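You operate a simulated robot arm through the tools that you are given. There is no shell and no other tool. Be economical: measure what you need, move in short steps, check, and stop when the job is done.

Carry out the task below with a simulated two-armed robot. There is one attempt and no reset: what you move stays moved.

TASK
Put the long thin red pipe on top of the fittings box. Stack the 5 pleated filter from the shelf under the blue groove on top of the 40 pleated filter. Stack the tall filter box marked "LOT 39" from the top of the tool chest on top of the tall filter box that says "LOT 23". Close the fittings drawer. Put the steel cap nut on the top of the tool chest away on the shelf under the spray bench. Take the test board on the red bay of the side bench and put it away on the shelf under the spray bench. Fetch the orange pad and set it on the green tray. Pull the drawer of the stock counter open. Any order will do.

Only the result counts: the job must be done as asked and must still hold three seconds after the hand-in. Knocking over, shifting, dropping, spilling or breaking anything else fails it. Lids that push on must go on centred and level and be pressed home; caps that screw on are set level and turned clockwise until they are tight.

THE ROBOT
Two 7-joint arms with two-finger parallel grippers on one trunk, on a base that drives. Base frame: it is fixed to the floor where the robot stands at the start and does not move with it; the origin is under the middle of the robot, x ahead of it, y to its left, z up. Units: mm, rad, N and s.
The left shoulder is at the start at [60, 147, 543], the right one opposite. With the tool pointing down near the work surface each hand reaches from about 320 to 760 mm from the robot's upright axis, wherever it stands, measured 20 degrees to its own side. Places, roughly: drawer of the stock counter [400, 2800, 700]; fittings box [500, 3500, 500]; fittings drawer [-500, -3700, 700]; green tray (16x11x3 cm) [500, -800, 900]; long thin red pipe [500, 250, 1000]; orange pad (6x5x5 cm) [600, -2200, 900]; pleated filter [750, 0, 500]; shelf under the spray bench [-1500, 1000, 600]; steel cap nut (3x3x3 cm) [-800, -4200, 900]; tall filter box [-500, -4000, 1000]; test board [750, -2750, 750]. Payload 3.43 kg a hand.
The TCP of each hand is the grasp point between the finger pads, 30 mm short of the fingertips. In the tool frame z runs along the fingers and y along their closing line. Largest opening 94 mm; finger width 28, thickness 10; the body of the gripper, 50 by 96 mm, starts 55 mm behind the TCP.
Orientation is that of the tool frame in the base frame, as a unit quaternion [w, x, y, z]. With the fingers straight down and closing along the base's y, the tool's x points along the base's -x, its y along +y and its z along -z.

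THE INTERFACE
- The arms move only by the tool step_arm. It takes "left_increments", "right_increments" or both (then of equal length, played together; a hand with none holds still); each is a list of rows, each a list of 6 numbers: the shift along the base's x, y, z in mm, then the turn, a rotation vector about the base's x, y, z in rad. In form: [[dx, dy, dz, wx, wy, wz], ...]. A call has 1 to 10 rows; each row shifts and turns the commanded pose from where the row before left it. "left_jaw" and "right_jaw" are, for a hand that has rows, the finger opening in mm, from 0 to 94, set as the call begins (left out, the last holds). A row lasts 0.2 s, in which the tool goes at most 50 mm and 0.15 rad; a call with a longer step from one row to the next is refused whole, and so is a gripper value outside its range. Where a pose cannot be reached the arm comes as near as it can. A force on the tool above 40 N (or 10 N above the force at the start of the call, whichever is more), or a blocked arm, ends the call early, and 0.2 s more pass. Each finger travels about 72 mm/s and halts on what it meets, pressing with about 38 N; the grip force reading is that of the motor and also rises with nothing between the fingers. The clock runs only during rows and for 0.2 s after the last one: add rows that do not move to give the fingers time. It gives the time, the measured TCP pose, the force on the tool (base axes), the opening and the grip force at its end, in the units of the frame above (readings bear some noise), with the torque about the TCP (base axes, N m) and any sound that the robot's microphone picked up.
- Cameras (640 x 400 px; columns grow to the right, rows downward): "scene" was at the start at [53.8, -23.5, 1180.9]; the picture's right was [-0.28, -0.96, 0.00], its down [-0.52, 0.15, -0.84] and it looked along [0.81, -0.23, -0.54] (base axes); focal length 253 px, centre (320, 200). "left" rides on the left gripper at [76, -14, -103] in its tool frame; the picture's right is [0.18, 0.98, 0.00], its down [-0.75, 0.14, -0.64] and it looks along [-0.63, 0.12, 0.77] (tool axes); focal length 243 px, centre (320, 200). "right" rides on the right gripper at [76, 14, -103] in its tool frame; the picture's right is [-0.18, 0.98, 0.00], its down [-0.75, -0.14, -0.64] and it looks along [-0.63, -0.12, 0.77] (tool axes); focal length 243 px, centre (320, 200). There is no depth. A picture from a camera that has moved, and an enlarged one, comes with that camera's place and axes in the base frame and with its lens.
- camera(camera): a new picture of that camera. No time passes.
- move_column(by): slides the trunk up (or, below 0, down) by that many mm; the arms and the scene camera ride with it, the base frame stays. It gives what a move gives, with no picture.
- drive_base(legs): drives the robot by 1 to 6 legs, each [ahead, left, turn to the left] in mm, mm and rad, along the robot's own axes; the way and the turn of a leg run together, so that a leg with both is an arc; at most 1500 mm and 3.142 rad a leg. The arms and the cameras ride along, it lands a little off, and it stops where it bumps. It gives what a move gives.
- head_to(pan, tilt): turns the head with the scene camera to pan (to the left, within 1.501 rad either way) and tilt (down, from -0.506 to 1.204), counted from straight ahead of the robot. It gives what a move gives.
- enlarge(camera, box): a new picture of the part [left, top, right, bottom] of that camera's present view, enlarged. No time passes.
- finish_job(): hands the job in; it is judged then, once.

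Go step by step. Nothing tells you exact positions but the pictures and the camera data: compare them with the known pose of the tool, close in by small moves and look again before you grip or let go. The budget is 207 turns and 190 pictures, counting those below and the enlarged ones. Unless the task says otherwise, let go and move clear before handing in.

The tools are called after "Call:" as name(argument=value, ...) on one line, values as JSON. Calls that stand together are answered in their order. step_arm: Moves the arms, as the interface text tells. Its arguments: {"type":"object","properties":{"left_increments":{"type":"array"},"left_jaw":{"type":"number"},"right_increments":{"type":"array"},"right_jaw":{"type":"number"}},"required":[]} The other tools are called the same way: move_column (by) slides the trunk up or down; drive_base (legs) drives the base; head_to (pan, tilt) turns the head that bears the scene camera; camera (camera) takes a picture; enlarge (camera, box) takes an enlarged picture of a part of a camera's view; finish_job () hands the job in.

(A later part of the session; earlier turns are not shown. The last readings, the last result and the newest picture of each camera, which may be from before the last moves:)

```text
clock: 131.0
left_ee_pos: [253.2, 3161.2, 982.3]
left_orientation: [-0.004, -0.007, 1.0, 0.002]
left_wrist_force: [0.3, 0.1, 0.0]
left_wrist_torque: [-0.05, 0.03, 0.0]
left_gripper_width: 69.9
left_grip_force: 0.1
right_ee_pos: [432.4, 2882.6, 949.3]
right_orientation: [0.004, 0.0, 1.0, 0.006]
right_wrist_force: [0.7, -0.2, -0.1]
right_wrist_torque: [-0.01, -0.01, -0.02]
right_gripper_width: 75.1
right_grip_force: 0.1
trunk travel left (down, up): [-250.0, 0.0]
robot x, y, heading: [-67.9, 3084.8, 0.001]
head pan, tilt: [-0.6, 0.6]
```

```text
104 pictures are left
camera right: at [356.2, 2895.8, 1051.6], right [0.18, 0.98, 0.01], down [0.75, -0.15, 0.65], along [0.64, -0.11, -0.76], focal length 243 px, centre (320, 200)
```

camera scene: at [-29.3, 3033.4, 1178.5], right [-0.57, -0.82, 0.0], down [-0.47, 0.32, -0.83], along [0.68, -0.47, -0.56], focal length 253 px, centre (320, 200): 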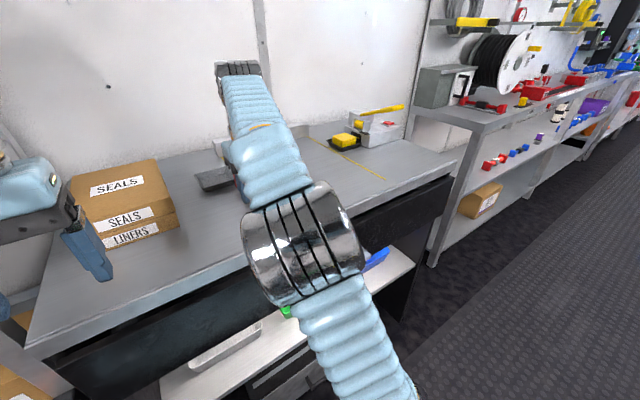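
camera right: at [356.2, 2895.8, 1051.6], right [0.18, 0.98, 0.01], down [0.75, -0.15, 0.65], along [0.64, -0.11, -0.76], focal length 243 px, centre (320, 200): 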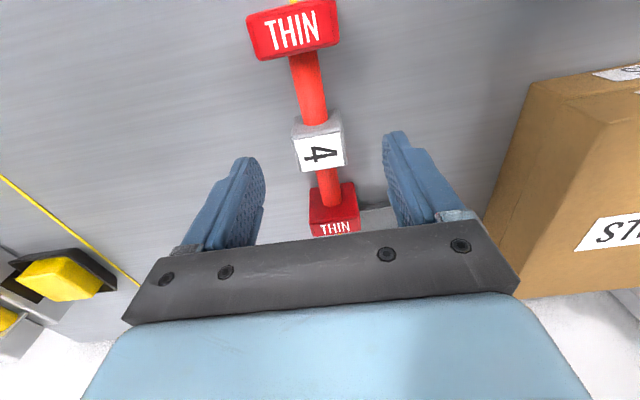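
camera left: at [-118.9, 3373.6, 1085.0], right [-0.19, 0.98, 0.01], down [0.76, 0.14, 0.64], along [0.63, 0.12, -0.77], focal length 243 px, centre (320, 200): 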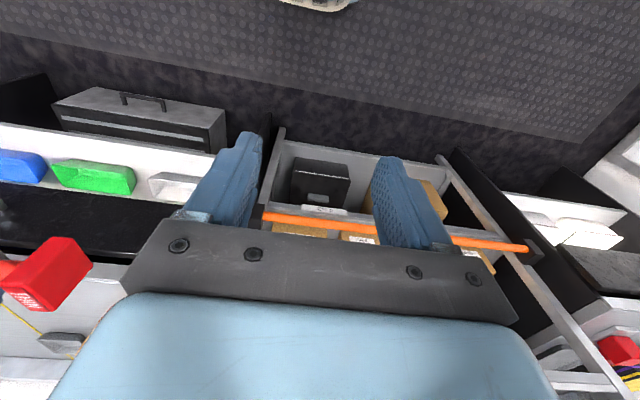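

Pipe rests along x. Tilting the right hand to ~48° and regrasping the label block from there.

Call:
step_arm(right_increments=[[0, 0, 0, 0, -0.147, 0], [0, 0, 0, 0, -0.147, 0], [0, 0, 0, 0, -0.147, 0], [0, 0, 0, 0, -0.146, 0], [0, 0, 0, 0, -0.146, 0], [0, 0, -15, 0, 0, 0], [0, 0, -15, 0, 0, 0], [0, 0, 0, 0, 0, 0]])

Call:
camera(camera="right")

Call:
camera(camera="scene")

```text
clock: 132.8
left_ee_pos: [252.9, 3161.5, 982.0]
left_orientation: [-0.002, -0.007, 1.0, 0.002]
left_wrist_force: [0.3, 0.0, -0.5]
left_wrist_torque: [0.01, -0.02, -0.01]
left_gripper_width: 70.2
left_grip_force: 0.1
right_ee_pos: [433.6, 2882.6, 920.7]
right_orientation: [0.362, -0.002, 0.932, 0.006]
right_wrist_force: [0.8, -0.8, 0.1]
right_wrist_torque: [-0.01, 0.0, 0.02]
right_gripper_width: 75.0
right_grip_force: 0.0
trunk travel left (down, up): [-250.0, 0.0]
robot x, y, heading: [-67.6, 3082.5, 0.001]
head pan, tilt: [-0.6, 0.6]
```

```text
103 pictures are left
camera right: at [309.0, 2895.4, 944.5], right [0.13, 0.98, 0.13], down [0.12, -0.15, 0.98], along [0.98, -0.11, -0.14], focal length 243 px, centre (320, 200)
```

right: 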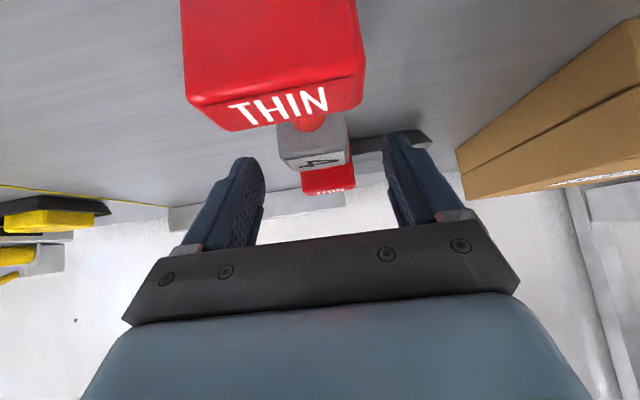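

```text
102 pictures are left
camera scene: at [-28.5, 3032.8, 1177.9], right [-0.57, -0.82, 0.0], down [-0.47, 0.32, -0.82], along [0.68, -0.47, -0.57], focal length 253 px, centre (320, 200)
```

scene: 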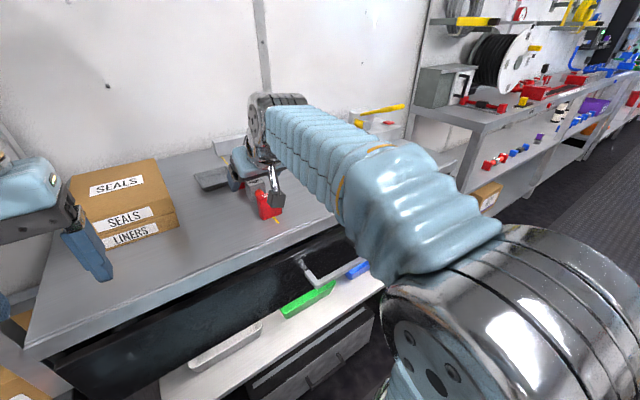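

Call:
step_arm(right_increments=[[0, 0, -12, 0, 0, 0], [0, 0, -10, 0, 0, 0], [0, 0, 0, 0, 0, 0]])

Call:
step_arm(right_increments=[[0, 0, 0, 0, 0, 0], [0, 0, 0, 0, 0, 0], [0, 0, 0, 0, 0, 0], [0, 0, 0, 0, 0, 0]], right_jaw=15)

Call:
step_arm(right_increments=[[0, 0, 10, 0, 0, 0], [0, 0, 20, 0, 0, 0], [0, 0, 20, 0, 0, 0], [0, 0, 10, 0, 0, 0], [0, 0, 0, 0, 0, 0]])

Call:
camera(camera="right")

Call:
enlarge(camera="scene", box=[180, 100, 340, 240])

```text
clock: 133.6
left_ee_pos: [253.0, 3161.1, 981.1]
left_orientation: [-0.004, -0.007, 1.0, 0.003]
left_wrist_force: [-0.3, -0.8, -0.4]
left_wrist_torque: [0.02, 0.0, -0.02]
left_gripper_width: 69.9
left_grip_force: 0.0
right_ee_pos: [433.7, 2881.9, 898.0]
right_orientation: [0.363, -0.003, 0.932, 0.006]
right_wrist_force: [-0.1, -0.2, -0.3]
right_wrist_torque: [-0.05, 0.03, -0.01]
right_gripper_width: 75.0
right_grip_force: 0.1
trunk travel left (down, up): [-250.0, 0.0]
robot x, y, heading: [-69.5, 3081.8, 0.003]
head pan, tilt: [-0.6, 0.6]
```

```text
clock: 134.6
left_ee_pos: [253.1, 3161.7, 981.5]
left_orientation: [-0.003, -0.007, 1.0, 0.003]
left_wrist_force: [-1.0, 0.6, 0.1]
left_wrist_torque: [-0.02, -0.02, 0.0]
left_gripper_width: 70.0
left_grip_force: 0.1
right_ee_pos: [433.5, 2883.1, 898.2]
right_orientation: [0.363, -0.002, 0.932, 0.006]
right_wrist_force: [-0.3, 0.1, 0.7]
right_wrist_torque: [-0.05, -0.1, -0.04]
right_gripper_width: 40.2
right_grip_force: 37.7
trunk travel left (down, up): [-250.0, 0.0]
robot x, y, heading: [-69.8, 3081.5, 0.001]
head pan, tilt: [-0.6, 0.6]
```

```text
clock: 135.8
left_ee_pos: [253.2, 3160.3, 982.0]
left_orientation: [-0.002, -0.007, 1.0, 0.002]
left_wrist_force: [0.3, -0.5, -0.3]
left_wrist_torque: [0.02, -0.01, -0.03]
left_gripper_width: 70.3
left_grip_force: 0.0
right_ee_pos: [433.7, 2883.1, 958.4]
right_orientation: [0.362, -0.003, 0.932, 0.006]
right_wrist_force: [1.5, 0.0, -2.7]
right_wrist_torque: [-0.03, 0.0, 0.01]
right_gripper_width: 40.1
right_grip_force: 38.1
trunk travel left (down, up): [-250.0, 0.0]
robot x, y, heading: [-69.6, 3083.9, -0.001]
head pan, tilt: [-0.6, 0.6]
```

```text
101 pictures are left
camera right: at [308.1, 2895.3, 982.9], right [0.13, 0.98, 0.13], down [0.12, -0.15, 0.98], along [0.98, -0.11, -0.14], focal length 243 px, centre (320, 200)
```

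right: 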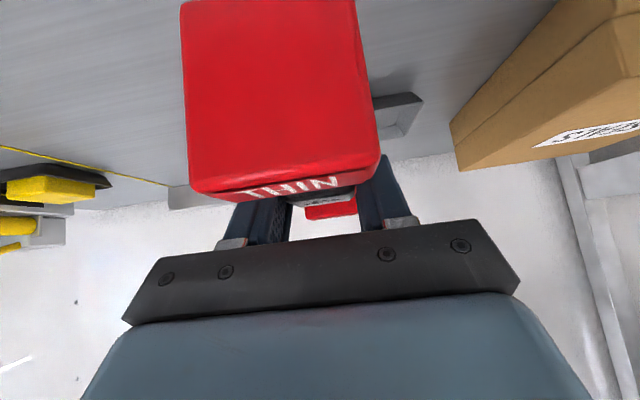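

```text
2.86 times, centred on (260, 170) of scene
camera zoom: at [-28.4, 3032.8, 1177.9], right [-0.57, -0.82, 0.0], down [-0.47, 0.32, -0.82], along [0.68, -0.47, -0.57], focal length 722 px, centre (491, 286)
```

zoom: 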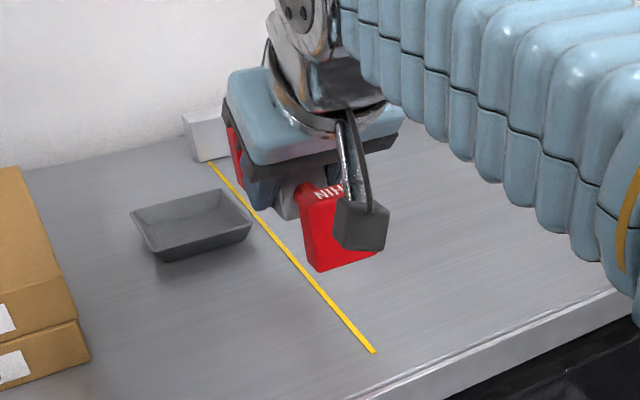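

Call:
drive_base(legs=[[-400, 0, 0], [0, 470, 0]])

Call:
step_arm(right_increments=[[0, 0, -40, 0, 0, 0], [0, 0, -40, 0, 0, 0], [0, 0, -40, 0, 0, 0], [0, 0, -40, 0, 0, 0], [0, 0, -40, 0, 0, 0]])

Call:
head_to(pan=-0.2, tilt=0.5)

Call:
camera(camera="scene")

Call:
camera(camera="right")

```text
clock: 140.6
left_ee_pos: [-137.2, 3621.9, 983.1]
left_orientation: [-0.003, -0.004, 1.0, 0.003]
left_wrist_force: [-0.2, -1.0, 0.0]
left_wrist_torque: [-0.03, 0.0, -0.04]
left_gripper_width: 70.5
left_grip_force: 0.1
right_ee_pos: [39.3, 3342.4, 958.2]
right_orientation: [0.363, 0.001, 0.932, 0.004]
right_wrist_force: [-0.1, -0.2, -2.0]
right_wrist_torque: [0.01, 0.02, 0.02]
right_gripper_width: 40.0
right_grip_force: 38.1
trunk travel left (down, up): [-250.0, 0.0]
robot x, y, heading: [-458.5, 3542.4, -0.011]
head pan, tilt: [-0.6, 0.6]
```

```text
clock: 141.8
left_ee_pos: [-136.8, 3621.2, 981.7]
left_orientation: [-0.002, -0.004, 1.0, 0.003]
left_wrist_force: [-0.5, -0.8, 0.0]
left_wrist_torque: [-0.01, -0.01, 0.0]
left_gripper_width: 69.7
left_grip_force: 0.0
right_ee_pos: [39.7, 3341.7, 756.8]
right_orientation: [0.363, 0.001, 0.932, 0.004]
right_wrist_force: [0.4, -0.3, -1.9]
right_wrist_torque: [0.0, 0.0, -0.02]
right_gripper_width: 39.9
right_grip_force: 38.2
trunk travel left (down, up): [-250.0, 0.0]
robot x, y, heading: [-458.3, 3546.7, -0.005]
head pan, tilt: [-0.6, 0.6]
```

```text
clock: 142.7
left_ee_pos: [-138.2, 3621.6, 982.0]
left_orientation: [-0.002, -0.003, 1.0, 0.002]
left_wrist_force: [0.0, 0.0, 0.8]
left_wrist_torque: [-0.01, -0.02, 0.0]
left_gripper_width: 70.0
left_grip_force: 0.0
right_ee_pos: [39.5, 3342.1, 757.8]
right_orientation: [0.362, 0.001, 0.932, 0.004]
right_wrist_force: [0.3, 0.6, -3.4]
right_wrist_torque: [-0.04, 0.01, 0.0]
right_gripper_width: 40.1
right_grip_force: 38.4
trunk travel left (down, up): [-250.0, 0.0]
robot x, y, heading: [-459.0, 3544.6, -0.002]
head pan, tilt: [-0.201, 0.499]
```

```text
99 pictures are left
camera scene: at [-403.7, 3527.4, 1186.9], right [-0.21, -0.98, 0.0], down [-0.47, 0.1, -0.88], along [0.86, -0.18, -0.48], focal length 253 px, centre (320, 200)
```

scene: 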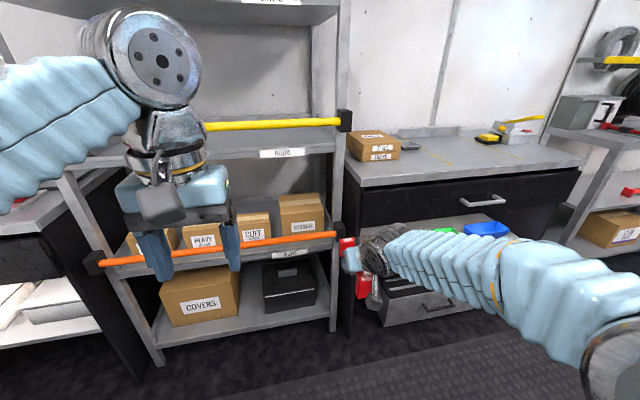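

```text
98 pictures are left
camera right: at [-85.0, 3354.4, 782.3], right [0.13, 0.98, 0.13], down [0.12, -0.15, 0.98], along [0.98, -0.12, -0.14], focal length 243 px, centre (320, 200)
```

right: 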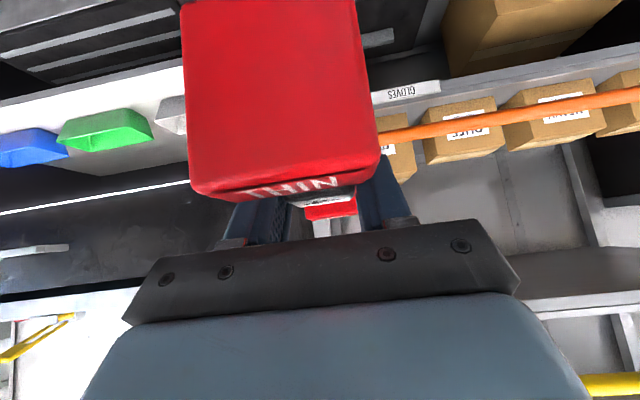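

Call:
enlarge(camera="scene", box=[230, 140, 360, 260])

```text
3.33 times, centred on (295, 200) of scene
camera zoom: at [-403.7, 3527.4, 1186.9], right [-0.21, -0.98, 0.0], down [-0.47, 0.1, -0.88], along [0.86, -0.18, -0.48], focal length 843 px, centre (403, 200)
```

zoom: 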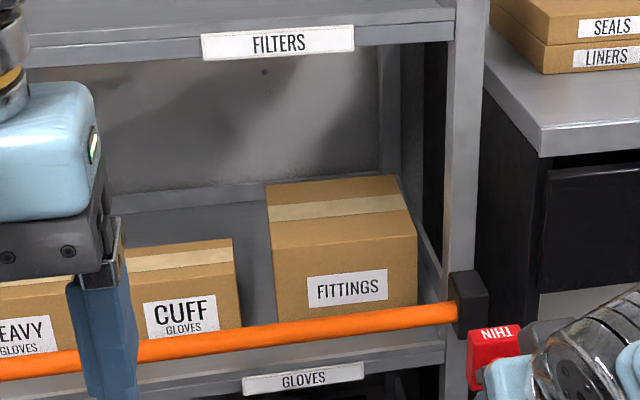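

Box top estimated at z≈650–670, front edge x≈477, centre y≈3417. Lining up in front of the shelf.

Call:
drive_base(legs=[[0, 75, 0], [330, 0, 0]])

Call:
step_arm(right_increments=[[0, 0, -15, 0, 0, 0], [0, 0, -14, 0, 0, 0]])

Call:
head_to(pan=-0.3, tilt=0.65)

Call:
camera(camera="scene")

Call:
camera(camera="right")

```text
clock: 145.5
left_ee_pos: [191.8, 3691.7, 981.8]
left_orientation: [-0.003, -0.002, 1.0, 0.003]
left_wrist_force: [-0.8, -0.1, 0.1]
left_wrist_torque: [-0.01, -0.01, 0.0]
left_gripper_width: 70.0
left_grip_force: 0.0
right_ee_pos: [369.3, 3410.0, 756.1]
right_orientation: [0.362, 0.002, 0.932, 0.004]
right_wrist_force: [0.4, 1.2, -2.6]
right_wrist_torque: [-0.01, 0.05, 0.01]
right_gripper_width: 40.0
right_grip_force: 38.2
trunk travel left (down, up): [-250.0, 0.0]
robot x, y, heading: [-127.5, 3617.7, -0.007]
head pan, tilt: [-0.201, 0.499]
```

```text
clock: 146.1
left_ee_pos: [192.8, 3691.4, 982.6]
left_orientation: [-0.003, -0.002, 1.0, 0.003]
left_wrist_force: [-0.7, 0.6, -0.6]
left_wrist_torque: [-0.02, -0.02, -0.03]
left_gripper_width: 70.1
left_grip_force: 0.2
right_ee_pos: [368.9, 3411.0, 728.5]
right_orientation: [0.363, 0.002, 0.932, 0.005]
right_wrist_force: [0.1, -0.3, -1.5]
right_wrist_torque: [-0.01, -0.03, -0.01]
right_gripper_width: 40.2
right_grip_force: 38.2
trunk travel left (down, up): [-250.0, 0.0]
robot x, y, heading: [-132.2, 3611.9, -0.011]
head pan, tilt: [-0.201, 0.499]
```

```text
clock: 146.8
left_ee_pos: [191.8, 3691.6, 981.1]
left_orientation: [-0.003, -0.001, 1.0, 0.002]
left_wrist_force: [0.1, -0.6, -0.6]
left_wrist_torque: [0.0, 0.03, -0.02]
left_gripper_width: 69.9
left_grip_force: 0.0
right_ee_pos: [368.4, 3411.6, 728.2]
right_orientation: [0.362, 0.002, 0.932, 0.005]
right_wrist_force: [0.4, -0.1, -2.2]
right_wrist_torque: [-0.01, -0.01, 0.02]
right_gripper_width: 40.0
right_grip_force: 38.3
trunk travel left (down, up): [-250.0, 0.0]
robot x, y, heading: [-130.2, 3616.8, -0.015]
head pan, tilt: [-0.3, 0.649]
```

```text
96 pictures are left
camera scene: at [-80.4, 3590.5, 1173.6], right [-0.3, -0.95, 0.0], down [-0.58, 0.18, -0.8], along [0.76, -0.24, -0.6], focal length 253 px, centre (320, 200)
```

scene: 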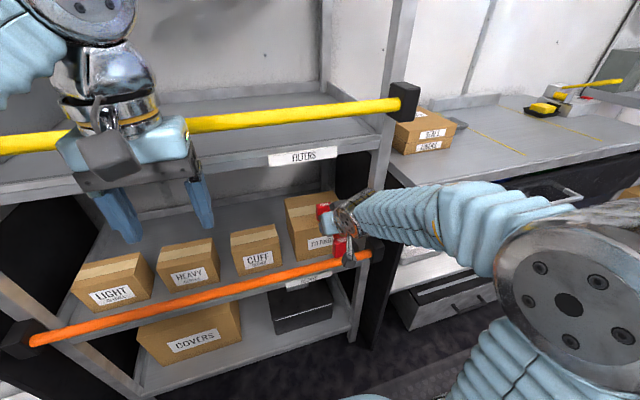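

```text
95 pictures are left
camera right: at [244.5, 3424.6, 752.9], right [0.14, 0.98, 0.13], down [0.12, -0.15, 0.98], along [0.98, -0.12, -0.14], focal length 243 px, centre (320, 200)
```

right: 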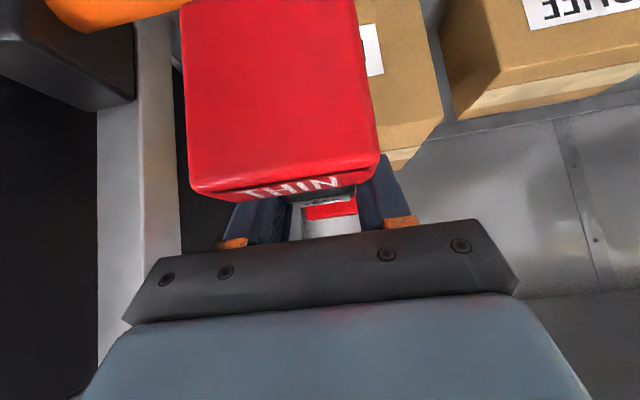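

Call:
enlarge(camera="scene", box=[260, 160, 400, 280])

```text
3.33 times, centred on (330, 220) of scene
camera zoom: at [-80.4, 3590.5, 1173.6], right [-0.3, -0.95, 0.0], down [-0.58, 0.18, -0.8], along [0.76, -0.24, -0.6], focal length 843 px, centre (287, 133)
```

zoom: 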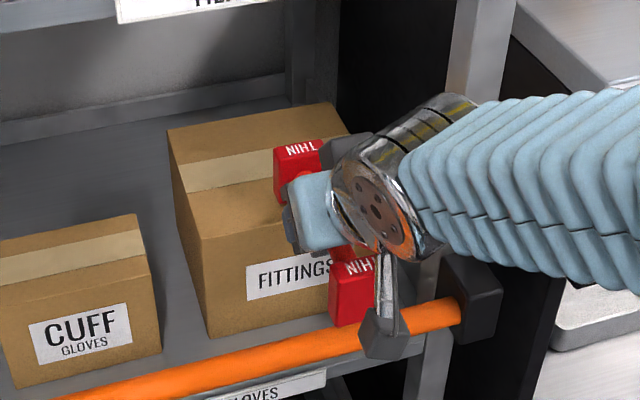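

Re-triangulated: box top z≈685, x≈420–576, y≈3341–3502. Target TCP ≈[497,3420,~724]; moving in just above.

Call:
step_arm(right_increments=[[25, 3, 2, 0, 0, 0], [25, 3, 1, 0, 0, 0], [25, 2, 0, 0, 0, 0], [20, 1, 0, 0, 0, 0], [0, 0, 0, 0, 0, 0]])

Call:
enlarge(camera="scene", box=[260, 160, 400, 280])

Call:
camera(camera="right")

```text
clock: 148.0
left_ee_pos: [190.5, 3692.2, 982.0]
left_orientation: [-0.002, -0.001, 1.0, 0.002]
left_wrist_force: [-0.2, -0.3, 0.1]
left_wrist_torque: [-0.02, -0.02, 0.0]
left_gripper_width: 69.9
left_grip_force: 0.1
right_ee_pos: [464.2, 3421.7, 730.2]
right_orientation: [0.362, 0.002, 0.932, 0.003]
right_wrist_force: [-0.2, -1.4, -3.3]
right_wrist_torque: [0.02, -0.02, 0.02]
right_gripper_width: 40.1
right_grip_force: 37.9
trunk travel left (down, up): [-250.0, 0.0]
robot x, y, heading: [-131.5, 3615.0, -0.008]
head pan, tilt: [-0.3, 0.649]
```

```text
3.33 times, centred on (330, 220) of scene
camera zoom: at [-80.3, 3590.6, 1173.6], right [-0.3, -0.95, 0.0], down [-0.58, 0.18, -0.8], along [0.76, -0.24, -0.6], focal length 843 px, centre (287, 133)
```

zoom: 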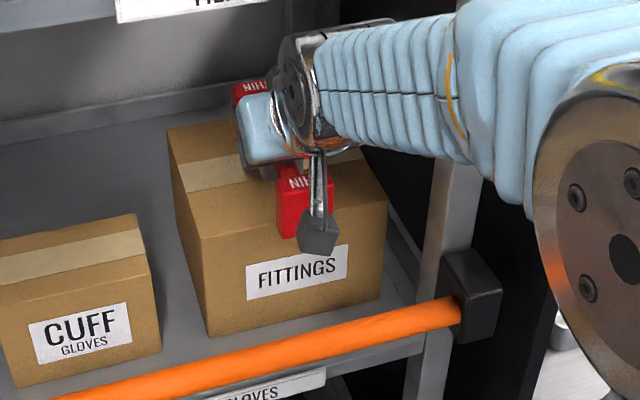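

```text
92 pictures are left
camera right: at [339.2, 3435.2, 756.2], right [0.14, 0.98, 0.13], down [0.12, -0.15, 0.98], along [0.98, -0.12, -0.14], focal length 243 px, centre (320, 200)
```

right: 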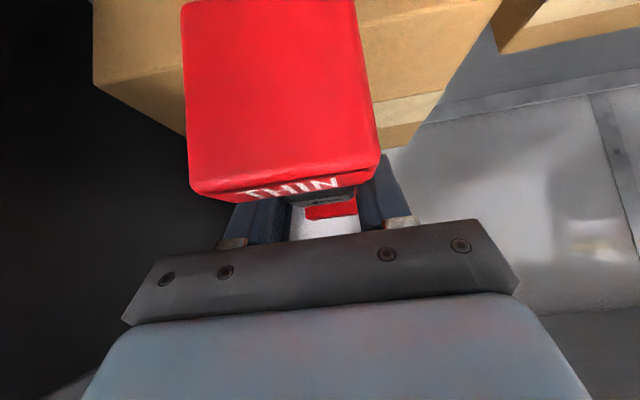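

Call:
step_arm(right_increments=[[15, 0, 0, 0, 0, 0], [15, 0, -1, 0, 0, 0], [0, 0, 0, 0, 0, 0]])

Call:
step_arm(right_increments=[[0, 0, -2, 0, 0, 0], [0, 0, -2, 0, 0, 0], [0, 0, -2, 0, 0, 0], [0, 0, 0, 0, 0, 0]])

Call:
enlarge(camera="scene", box=[260, 160, 400, 280])

Call:
camera(camera="right")

```text
clock: 148.8
left_ee_pos: [192.5, 3692.6, 982.3]
left_orientation: [-0.002, -0.002, 1.0, 0.003]
left_wrist_force: [0.1, 0.0, 0.0]
left_wrist_torque: [0.0, -0.02, 0.01]
left_gripper_width: 69.9
left_grip_force: 0.0
right_ee_pos: [494.0, 3420.8, 730.8]
right_orientation: [0.362, 0.003, 0.932, 0.004]
right_wrist_force: [-0.4, -0.4, -2.0]
right_wrist_torque: [0.02, 0.02, -0.01]
right_gripper_width: 40.1
right_grip_force: 38.2
trunk travel left (down, up): [-250.0, 0.0]
robot x, y, heading: [-130.0, 3615.0, -0.012]
head pan, tilt: [-0.3, 0.649]
```

```text
clock: 149.8
left_ee_pos: [192.2, 3691.7, 981.5]
left_orientation: [-0.003, -0.002, 1.0, 0.003]
left_wrist_force: [0.2, 0.2, 0.3]
left_wrist_torque: [-0.02, -0.02, 0.0]
left_gripper_width: 70.1
left_grip_force: 0.0
right_ee_pos: [492.2, 3419.7, 725.6]
right_orientation: [0.362, 0.003, 0.932, 0.004]
right_wrist_force: [0.0, 0.2, -2.1]
right_wrist_torque: [-0.02, 0.01, -0.01]
right_gripper_width: 40.2
right_grip_force: 37.8
trunk travel left (down, up): [-250.0, 0.0]
robot x, y, heading: [-127.1, 3616.8, -0.013]
head pan, tilt: [-0.3, 0.649]
```

```text
3.33 times, centred on (330, 220) of scene
camera zoom: at [-80.4, 3590.5, 1173.6], right [-0.3, -0.95, 0.0], down [-0.58, 0.18, -0.8], along [0.76, -0.24, -0.6], focal length 843 px, centre (287, 133)
```

zoom: 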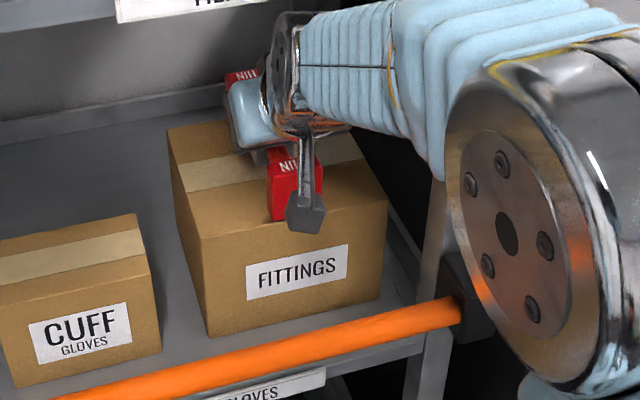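

```text
90 pictures are left
camera right: at [369.4, 3433.8, 749.2], right [0.14, 0.98, 0.13], down [0.12, -0.15, 0.98], along [0.98, -0.12, -0.14], focal length 243 px, centre (320, 200)
```

right: 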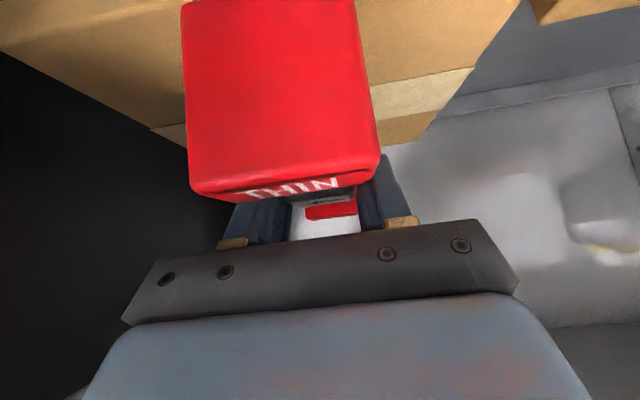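

Call:
step_arm(right_increments=[[0, 0, -2, 0, 0, 0], [0, 0, -2, 0, 0, 0], [0, 0, -2, 0, 0, 0], [0, 0, 0, 0, 0, 0]])

```text
clock: 150.8
left_ee_pos: [192.8, 3691.8, 981.5]
left_orientation: [-0.002, -0.002, 1.0, 0.002]
left_wrist_force: [0.1, 0.5, -0.2]
left_wrist_torque: [-0.01, 0.01, -0.01]
left_gripper_width: 70.1
left_grip_force: 0.1
right_ee_pos: [493.7, 3419.5, 718.3]
right_orientation: [0.362, 0.002, 0.932, 0.004]
right_wrist_force: [-0.9, 0.4, -2.1]
right_wrist_torque: [0.01, -0.04, 0.0]
right_gripper_width: 40.3
right_grip_force: 37.8
trunk travel left (down, up): [-250.0, 0.0]
robot x, y, heading: [-129.9, 3614.5, -0.014]
head pan, tilt: [-0.3, 0.649]
```

Call:
step_arm(right_increments=[[0, 0, -2, 0, 0, 0], [0, 0, -2, 0, 0, 0], [0, 0, -2, 0, 0, 0], [0, 0, 0, 0, 0, 0]])

Call:
enlarge(camera="scene", box=[270, 170, 370, 250])

```text
clock: 151.8
left_ee_pos: [190.6, 3692.7, 983.5]
left_orientation: [-0.001, -0.001, 1.0, 0.002]
left_wrist_force: [0.9, -0.4, 0.3]
left_wrist_torque: [0.02, 0.05, -0.02]
left_gripper_width: 69.9
left_grip_force: 0.1
right_ee_pos: [493.9, 3419.6, 715.4]
right_orientation: [0.366, 0.003, 0.93, 0.002]
right_wrist_force: [5.0, -2.2, 28.2]
right_wrist_torque: [-0.13, -0.07, -0.01]
right_gripper_width: 40.4
right_grip_force: 38.4
trunk travel left (down, up): [-250.0, 0.0]
robot x, y, heading: [-132.7, 3613.2, -0.011]
head pan, tilt: [-0.3, 0.649]
```

```text
5.00 times, centred on (320, 210) of scene
camera zoom: at [-82.1, 3591.1, 1173.9], right [-0.3, -0.95, 0.0], down [-0.57, 0.18, -0.8], along [0.76, -0.24, -0.6], focal length 1264 px, centre (320, 150)
```

zoom: 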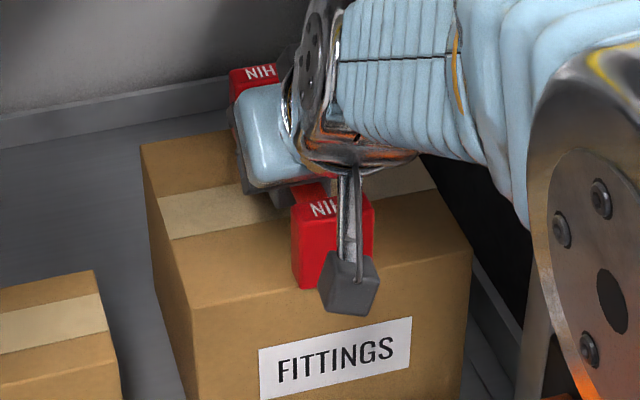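

Contact: the pipe rests on the box (top ≈677), ends within the box depth. Relieving, opening and withdrawing.

Call:
step_arm(right_increments=[[0, 0, 2, 0, 0, 0], [0, 0, 1, 0, 0, 0], [0, 0, 0, 0, 0, 0]])

Call:
step_arm(right_increments=[[0, 0, 0, 0, 0, 0], [0, 0, 0, 0, 0, 0], [0, 0, 0, 0, 0, 0], [0, 0, 0, 0, 0, 0]], right_jaw=90)

Call:
camera(camera="right")

```text
clock: 152.6
left_ee_pos: [191.7, 3691.8, 982.3]
left_orientation: [-0.002, -0.002, 1.0, 0.002]
left_wrist_force: [-0.6, -1.0, -0.5]
left_wrist_torque: [0.0, 0.02, 0.02]
left_gripper_width: 70.0
left_grip_force: 0.1
right_ee_pos: [493.4, 3419.0, 715.7]
right_orientation: [0.362, 0.002, 0.932, 0.004]
right_wrist_force: [2.7, 1.3, 8.3]
right_wrist_torque: [-0.02, -0.81, 0.04]
right_gripper_width: 40.2
right_grip_force: 38.3
trunk travel left (down, up): [-250.0, 0.0]
robot x, y, heading: [-130.3, 3615.0, -0.012]
head pan, tilt: [-0.3, 0.649]
```

```text
clock: 153.6
left_ee_pos: [192.5, 3692.6, 981.7]
left_orientation: [-0.002, -0.001, 1.0, 0.002]
left_wrist_force: [-0.1, -0.2, -0.3]
left_wrist_torque: [-0.01, -0.03, -0.01]
left_gripper_width: 70.0
left_grip_force: 0.2
right_ee_pos: [492.8, 3419.3, 716.1]
right_orientation: [0.363, 0.001, 0.932, 0.004]
right_wrist_force: [-0.7, 0.2, -1.1]
right_wrist_torque: [-0.02, 0.02, 0.03]
right_gripper_width: 90.0
right_grip_force: 0.0
trunk travel left (down, up): [-250.0, 0.0]
robot x, y, heading: [-129.9, 3614.3, -0.011]
head pan, tilt: [-0.3, 0.649]
```

```text
88 pictures are left
camera right: at [369.0, 3433.2, 740.2], right [0.14, 0.98, 0.13], down [0.12, -0.15, 0.98], along [0.98, -0.12, -0.14], focal length 243 px, centre (320, 200)
```

right: 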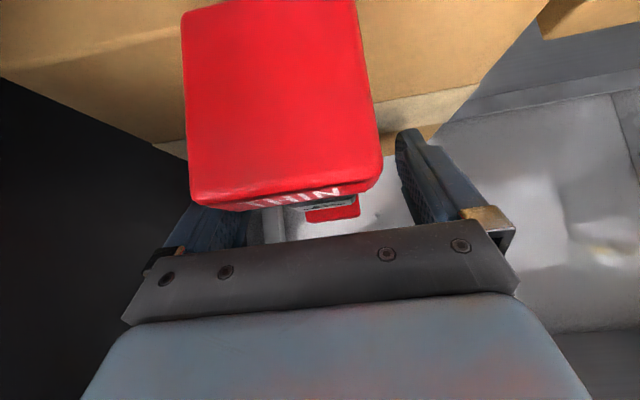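

Call:
step_arm(right_increments=[[-4, 0, 4, 0, 0, 0], [-10, 0, 6, 0, 0, 0], [-20, 0, 4, 0, 0, 0], [-35, 0, 0, 0, 0, 0], [-40, 0, 0, 0, 0, 0], [-30, 0, 0, 0, 0, 0]])

Call:
drive_base(legs=[[-250, 0, 0]])

Call:
camera(camera="scene")

Call:
camera(camera="right")

```text
clock: 155.0
left_ee_pos: [192.3, 3692.4, 982.1]
left_orientation: [-0.002, -0.002, 1.0, 0.002]
left_wrist_force: [0.8, 0.4, 0.5]
left_wrist_torque: [0.01, 0.05, 0.03]
left_gripper_width: 70.0
left_grip_force: 0.1
right_ee_pos: [355.7, 3418.4, 729.8]
right_orientation: [0.362, 0.003, 0.932, 0.004]
right_wrist_force: [0.0, 0.3, 0.6]
right_wrist_torque: [0.03, 0.02, 0.0]
right_gripper_width: 90.3
right_grip_force: 0.0
trunk travel left (down, up): [-250.0, 0.0]
robot x, y, heading: [-131.0, 3614.5, -0.007]
head pan, tilt: [-0.3, 0.649]
```

```text
clock: 156.8
left_ee_pos: [-55.6, 3695.4, 981.5]
left_orientation: [-0.003, -0.001, 1.0, 0.003]
left_wrist_force: [-0.1, -0.4, 0.6]
left_wrist_torque: [-0.01, 0.01, -0.01]
left_gripper_width: 70.2
left_grip_force: 0.1
right_ee_pos: [108.2, 3421.3, 729.3]
right_orientation: [0.363, 0.003, 0.932, 0.003]
right_wrist_force: [-0.3, 0.2, -1.3]
right_wrist_torque: [0.04, 0.02, -0.01]
right_gripper_width: 90.2
right_grip_force: 0.0
trunk travel left (down, up): [-250.0, 0.0]
robot x, y, heading: [-380.7, 3622.0, -0.015]
head pan, tilt: [-0.3, 0.649]
```

```text
87 pictures are left
camera scene: at [-329.0, 3593.2, 1173.6], right [-0.31, -0.95, 0.0], down [-0.58, 0.19, -0.8], along [0.76, -0.25, -0.6], focal length 253 px, centre (320, 200)
```

scene: 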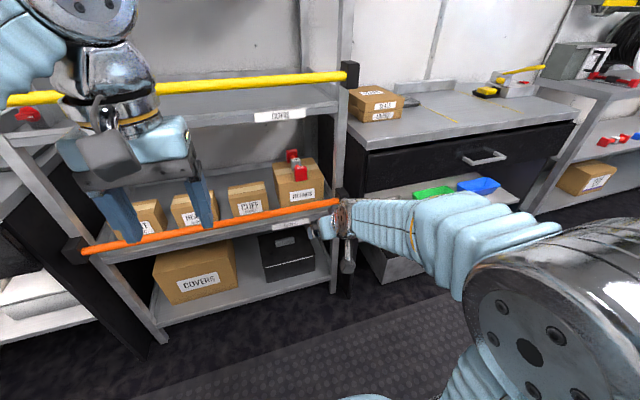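

```text
86 pictures are left
camera right: at [-17.4, 3435.0, 753.8], right [0.14, 0.98, 0.13], down [0.12, -0.15, 0.98], along [0.98, -0.12, -0.14], focal length 243 px, centre (320, 200)
```

right: 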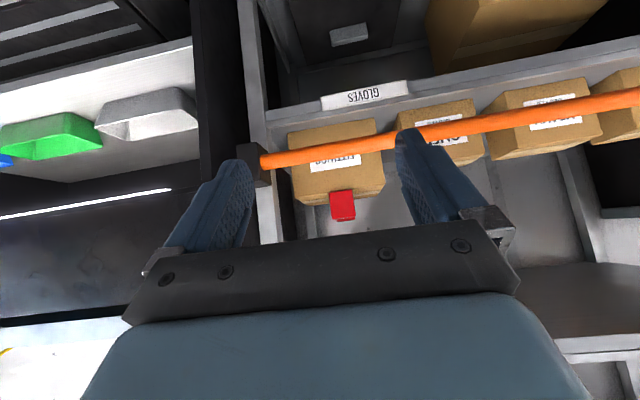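

The pipe is on the fittings box. Next: the counter drawer, whose bar handle I place at ≈[270,2764,724]. I turn the right hand vertical, closing along x, and drive there.

Call:
step_arm(right_increments=[[0, 0, 15, 0, 0.147, 0], [0, 0, 15, 0, 0.147, 0], [0, 0, 15, 0, 0.147, 0], [0, 0, 15, 0, 0.146, 0], [0, 0, 15, 0, 0.146, 0], [0, 0, 0, 0, 0, -0.15], [0, 0, 0, 0, 0, -0.15], [0, 0, 0, 0, 0, -0.15], [0, 0, 0, 0, 0, -0.15], [0, 0, 0, 0, 0, -0.15]], right_jaw=60)

Call:
step_arm(right_increments=[[0, 0, 0, 0, 0, -0.15], [0, 0, 0, 0, 0, -0.15], [0, 0, 0, 0, 0, -0.15], [0, 0, 0, 0, 0, -0.15], [0, 0, 0, 0, 0, -0.15], [0, 0, 0, 0, 0, -0.07]])

Call:
drive_base(legs=[[0, -650, 0]])

Call:
camera(camera="right")

Call:
camera(camera="scene")

```text
clock: 159.0
left_ee_pos: [-56.0, 3693.2, 982.7]
left_orientation: [-0.002, 0.001, 1.0, 0.002]
left_wrist_force: [0.1, -1.1, -0.9]
left_wrist_torque: [0.0, 0.01, 0.03]
left_gripper_width: 70.2
left_grip_force: 0.0
right_ee_pos: [107.6, 3421.4, 805.2]
right_orientation: [0.005, 0.371, 0.929, 0.0]
right_wrist_force: [0.7, -0.3, 0.2]
right_wrist_torque: [0.03, -0.02, 0.0]
right_gripper_width: 59.7
right_grip_force: 0.1
trunk travel left (down, up): [-250.0, 0.0]
robot x, y, heading: [-379.6, 3617.8, -0.013]
head pan, tilt: [-0.3, 0.649]
```

```text
clock: 160.4
left_ee_pos: [-56.2, 3693.8, 982.5]
left_orientation: [-0.002, 0.0, 1.0, 0.003]
left_wrist_force: [0.6, 0.2, 0.3]
left_wrist_torque: [0.0, -0.01, 0.01]
left_gripper_width: 70.1
left_grip_force: 0.1
right_ee_pos: [107.4, 3421.7, 805.3]
right_orientation: [0.004, 0.711, 0.704, -0.002]
right_wrist_force: [0.2, 0.0, -1.3]
right_wrist_torque: [0.0, -0.01, 0.02]
right_gripper_width: 60.0
right_grip_force: 0.0
trunk travel left (down, up): [-250.0, 0.0]
robot x, y, heading: [-381.2, 3620.8, -0.015]
head pan, tilt: [-0.3, 0.649]
```

```text
clock: 164.1
left_ee_pos: [-65.7, 3022.4, 982.2]
left_orientation: [-0.001, 0.004, 1.0, 0.003]
left_wrist_force: [0.0, 0.4, 0.7]
left_wrist_torque: [0.01, 0.0, 0.01]
left_gripper_width: 70.2
left_grip_force: 0.0
right_ee_pos: [95.5, 2748.4, 805.6]
right_orientation: [0.005, 0.712, 0.703, -0.002]
right_wrist_force: [-0.2, 0.2, -0.2]
right_wrist_torque: [-0.01, 0.01, -0.02]
right_gripper_width: 59.9
right_grip_force: 0.0
trunk travel left (down, up): [-250.0, 0.0]
robot x, y, heading: [-394.0, 2946.7, -0.021]
head pan, tilt: [-0.3, 0.649]
```

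```text
85 pictures are left
camera right: at [110.5, 2824.7, 906.5], right [0.98, -0.2, 0.0], down [-0.15, -0.75, 0.65], along [-0.12, -0.64, -0.76], focal length 243 px, centre (320, 200)
```

right: 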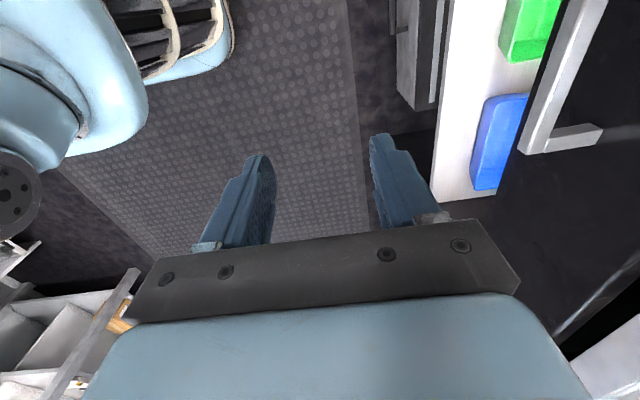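

```text
84 pictures are left
camera scene: at [-340.0, 2923.2, 1173.6], right [-0.31, -0.95, 0.0], down [-0.57, 0.19, -0.8], along [0.76, -0.25, -0.6], focal length 253 px, centre (320, 200)
```

scene: 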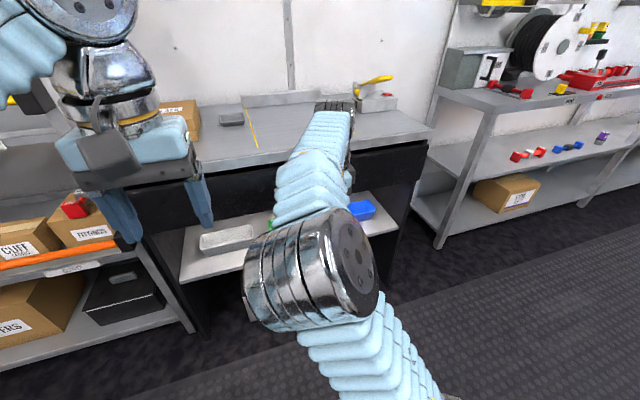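

A countertop overhang blocks a vertical hand, so I tilt the hand 45° with the fingers straddling the bar diagonally.

Call:
step_arm(right_increments=[[0, 4, 0, 0, -0.14, 0], [0, 4, 0, 0, -0.14, 0], [0, 4, 0, 0, -0.14, 0], [0, 4, 0, 0, -0.14, 0], [0, 0, 0, 0, -0.14, 0], [0, 0, 0, 0, -0.085, 0]])

Call:
drive_base(legs=[[70, 0, 0.02]])

Call:
camera(camera="right")

Call:
camera(camera="scene")

```text
clock: 165.5
left_ee_pos: [-66.1, 3021.6, 982.4]
left_orientation: [-0.002, 0.003, 1.0, 0.003]
left_wrist_force: [0.4, 0.4, -0.6]
left_wrist_torque: [0.0, 0.0, 0.0]
left_gripper_width: 69.7
left_grip_force: 0.0
right_ee_pos: [94.8, 2763.3, 803.9]
right_orientation: [0.273, 0.659, 0.646, 0.271]
right_wrist_force: [-0.9, -0.2, 0.6]
right_wrist_torque: [-0.02, 0.0, -0.01]
right_gripper_width: 60.1
right_grip_force: 0.0
trunk travel left (down, up): [-250.0, 0.0]
robot x, y, heading: [-388.4, 2946.4, -0.019]
head pan, tilt: [-0.3, 0.649]
```

```text
clock: 166.5
left_ee_pos: [2.8, 3028.0, 982.1]
left_orientation: [-0.003, -0.007, 1.0, 0.003]
left_wrist_force: [-0.2, -0.2, 0.4]
left_wrist_torque: [0.01, 0.0, -0.03]
left_gripper_width: 70.0
left_grip_force: 0.1
right_ee_pos: [167.9, 2772.7, 805.3]
right_orientation: [0.27, 0.652, 0.654, 0.273]
right_wrist_force: [0.2, 0.1, -0.8]
right_wrist_torque: [-0.02, -0.02, -0.04]
right_gripper_width: 60.2
right_grip_force: 0.0
trunk travel left (down, up): [-250.0, 0.0]
robot x, y, heading: [-319.0, 2949.7, -0.003]
head pan, tilt: [-0.3, 0.649]
```

```text
83 pictures are left
camera right: at [106.4, 2848.0, 887.9], right [0.69, -0.18, 0.7], down [-0.55, -0.76, 0.35], along [0.46, -0.63, -0.63], focal length 243 px, centre (320, 200)
```

right: 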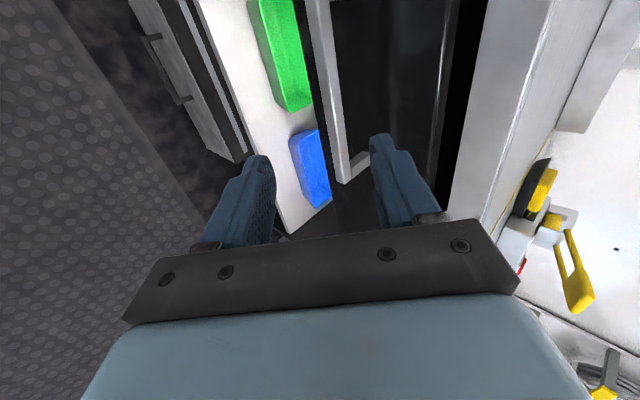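

```text
82 pictures are left
camera scene: at [-269.5, 2923.5, 1173.6], right [-0.3, -0.96, 0.0], down [-0.58, 0.18, -0.8], along [0.76, -0.24, -0.6], focal length 253 px, centre (320, 200)
```

scene: 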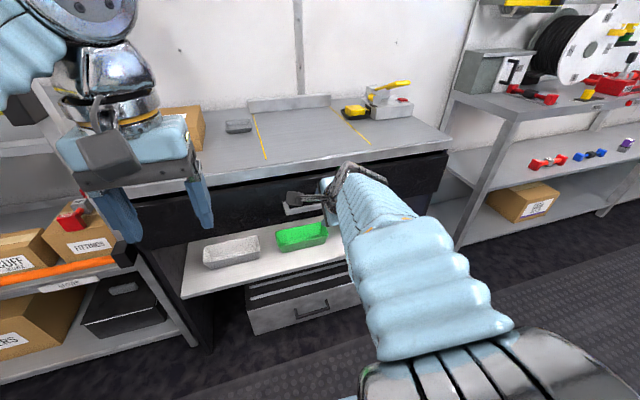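

Call:
step_arm(right_increments=[[20, -3, -15, 0, 0, 0], [20, -3, -15, 0, 0, 0], [21, -3, -14, 0, 0, 0], [0, 0, 0, 0, 0, 0]], right_jaw=46)

Call:
camera(camera="right")

Call:
enlarge(camera="scene", box=[230, 140, 400, 250])

```text
clock: 167.5
left_ee_pos: [3.1, 3026.8, 981.6]
left_orientation: [-0.003, -0.007, 1.0, 0.004]
left_wrist_force: [1.0, 0.1, 0.4]
left_wrist_torque: [-0.02, 0.0, -0.03]
left_gripper_width: 70.2
left_grip_force: 0.0
right_ee_pos: [229.7, 2763.3, 760.0]
right_orientation: [0.271, 0.652, 0.653, 0.274]
right_wrist_force: [-0.7, 0.2, 0.4]
right_wrist_torque: [-0.04, 0.01, 0.02]
right_gripper_width: 45.9
right_grip_force: 0.1
trunk travel left (down, up): [-250.0, 0.0]
robot x, y, heading: [-322.2, 2949.2, 0.005]
head pan, tilt: [-0.3, 0.649]
```

```text
81 pictures are left
camera right: at [168.0, 2839.1, 843.5], right [0.69, -0.18, 0.7], down [-0.55, -0.76, 0.35], along [0.46, -0.63, -0.63], focal length 243 px, centre (320, 200)
```

right: 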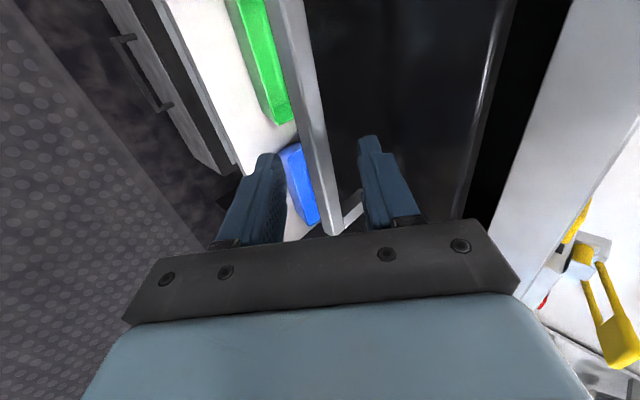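

```text
3.64 times, centred on (315, 195) of scene
camera zoom: at [-269.1, 2923.4, 1173.6], right [-0.3, -0.96, 0.0], down [-0.58, 0.18, -0.8], along [0.76, -0.24, -0.6], focal length 919 px, centre (338, 218)
```

zoom: 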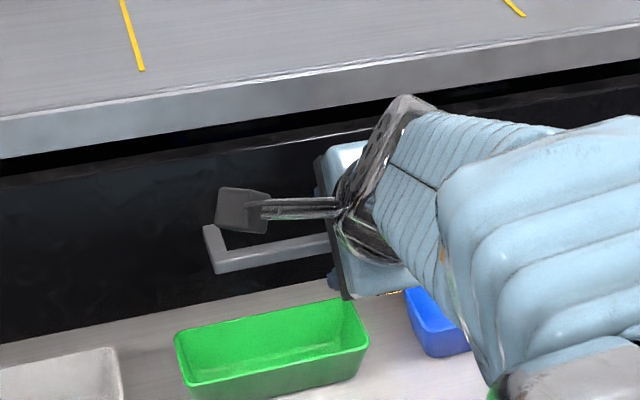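

Call:
step_arm(right_increments=[[10, 0, -10, 0, 0, 0], [10, 0, -10, 0, 0, 0], [8, 0, -8, 0, 0, 0], [0, 0, 0, 0, 0, 0]])

Call:
camera(camera="right")

```text
clock: 168.1
left_ee_pos: [-1.8, 3027.1, 984.2]
left_orientation: [-0.001, -0.007, 1.0, 0.004]
left_wrist_force: [-0.5, 0.0, -0.2]
left_wrist_torque: [0.04, 0.02, 0.02]
left_gripper_width: 70.2
left_grip_force: 0.0
right_ee_pos: [242.2, 2764.0, 750.6]
right_orientation: [0.272, 0.651, 0.652, 0.277]
right_wrist_force: [-41.7, -0.6, 29.1]
right_wrist_torque: [0.04, -1.28, -0.04]
right_gripper_width: 41.1
right_grip_force: 0.2
trunk travel left (down, up): [-250.0, 0.0]
robot x, y, heading: [-321.4, 2951.4, -0.004]
head pan, tilt: [-0.3, 0.649]
stopped in row 2 (right hand): the force on the tool passed its limit at 58 N (the readings are from after the stop); the commanded pose is now the measured one
```

```text
79 pictures are left
camera right: at [180.2, 2839.5, 832.7], right [0.69, -0.19, 0.7], down [-0.56, -0.76, 0.34], along [0.47, -0.63, -0.62], focal length 243 px, centre (320, 200)
```

right: 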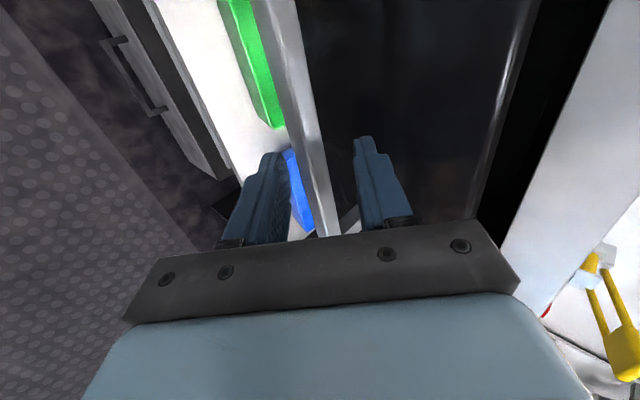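

Call:
step_arm(right_increments=[[-3, 0, 1, 0, 0, 0], [0, 0, 0, 0, 0, 0], [0, 0, 0, 0, 0, 0], [0, 0, 0, 0, 0, 0]], right_jaw=5)

Call:
camera(camera="right")

```text
clock: 169.1
left_ee_pos: [3.6, 3026.5, 981.5]
left_orientation: [-0.004, -0.005, 1.0, 0.004]
left_wrist_force: [0.6, -0.3, 0.5]
left_wrist_torque: [0.03, 0.0, 0.01]
left_gripper_width: 70.1
left_grip_force: 0.1
right_ee_pos: [244.7, 2764.1, 744.7]
right_orientation: [0.269, 0.653, 0.653, 0.273]
right_wrist_force: [1.4, -0.6, -22.3]
right_wrist_torque: [-0.98, -0.04, -0.6]
right_gripper_width: 21.1
right_grip_force: 45.5
trunk travel left (down, up): [-250.0, 0.0]
robot x, y, heading: [-323.5, 2949.6, 0.003]
head pan, tilt: [-0.3, 0.649]
```

```text
78 pictures are left
camera right: at [181.9, 2838.9, 828.0], right [0.69, -0.19, 0.7], down [-0.55, -0.76, 0.35], along [0.46, -0.63, -0.63], focal length 243 px, centre (320, 200)
```

right: 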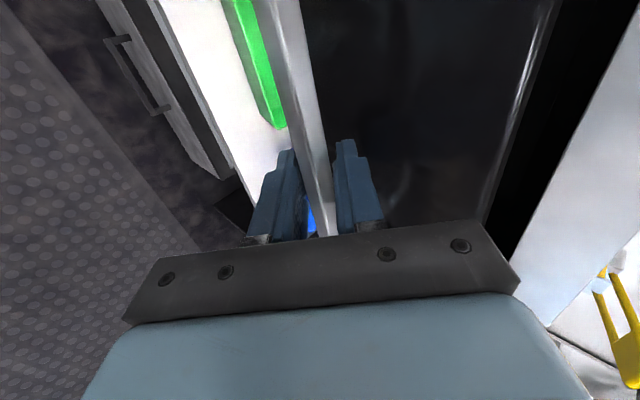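

The bar is gripped (21 mm). Pulling straight back.

Call:
step_arm(right_increments=[[-8, 0, 2, 0, 0, 0], [-15, 0, 0, 0, 0, 0], [-20, 0, 0, 0, 0, 0], [-20, 0, 0, 0, 0, 0], [-20, 0, 0, 0, 0, 0], [-20, 0, 0, 0, 0, 0], [-20, 0, 0, 0, 0, 0], [-20, 0, 0, 0, 0, 0]])

Call:
camera(camera="scene")

```text
clock: 169.8
left_ee_pos: [3.1, 3026.8, 982.1]
left_orientation: [-0.004, -0.005, 1.0, 0.004]
left_wrist_force: [-0.2, 0.2, -0.7]
left_wrist_torque: [0.03, 0.05, -0.01]
left_gripper_width: 70.2
left_grip_force: 0.0
right_ee_pos: [218.8, 2763.7, 746.4]
right_orientation: [0.268, 0.653, 0.655, 0.271]
right_wrist_force: [0.6, -2.7, -15.8]
right_wrist_torque: [0.26, 0.17, 0.54]
right_gripper_width: 21.3
right_grip_force: 45.4
trunk travel left (down, up): [-250.0, 0.0]
robot x, y, heading: [-320.5, 2947.5, -0.0]
head pan, tilt: [-0.3, 0.649]
stopped in row 3 (right hand): the force on the tool passed its limit at 41 N (the readings are from after the stop); the commanded pose is now the measured one
```

```text
77 pictures are left
camera scene: at [-268.5, 2922.7, 1173.9], right [-0.3, -0.96, 0.0], down [-0.58, 0.18, -0.8], along [0.76, -0.24, -0.61], focal length 253 px, centre (320, 200)
```

scene: 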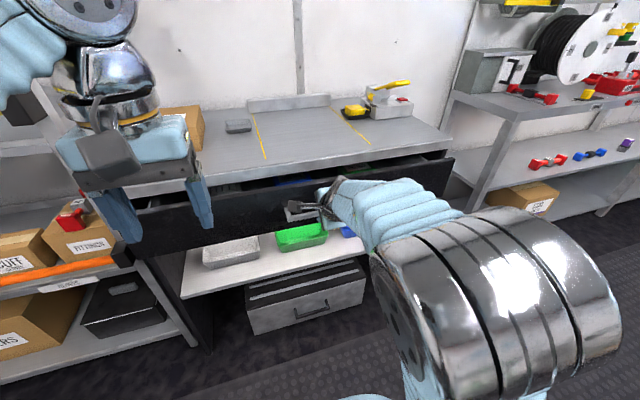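

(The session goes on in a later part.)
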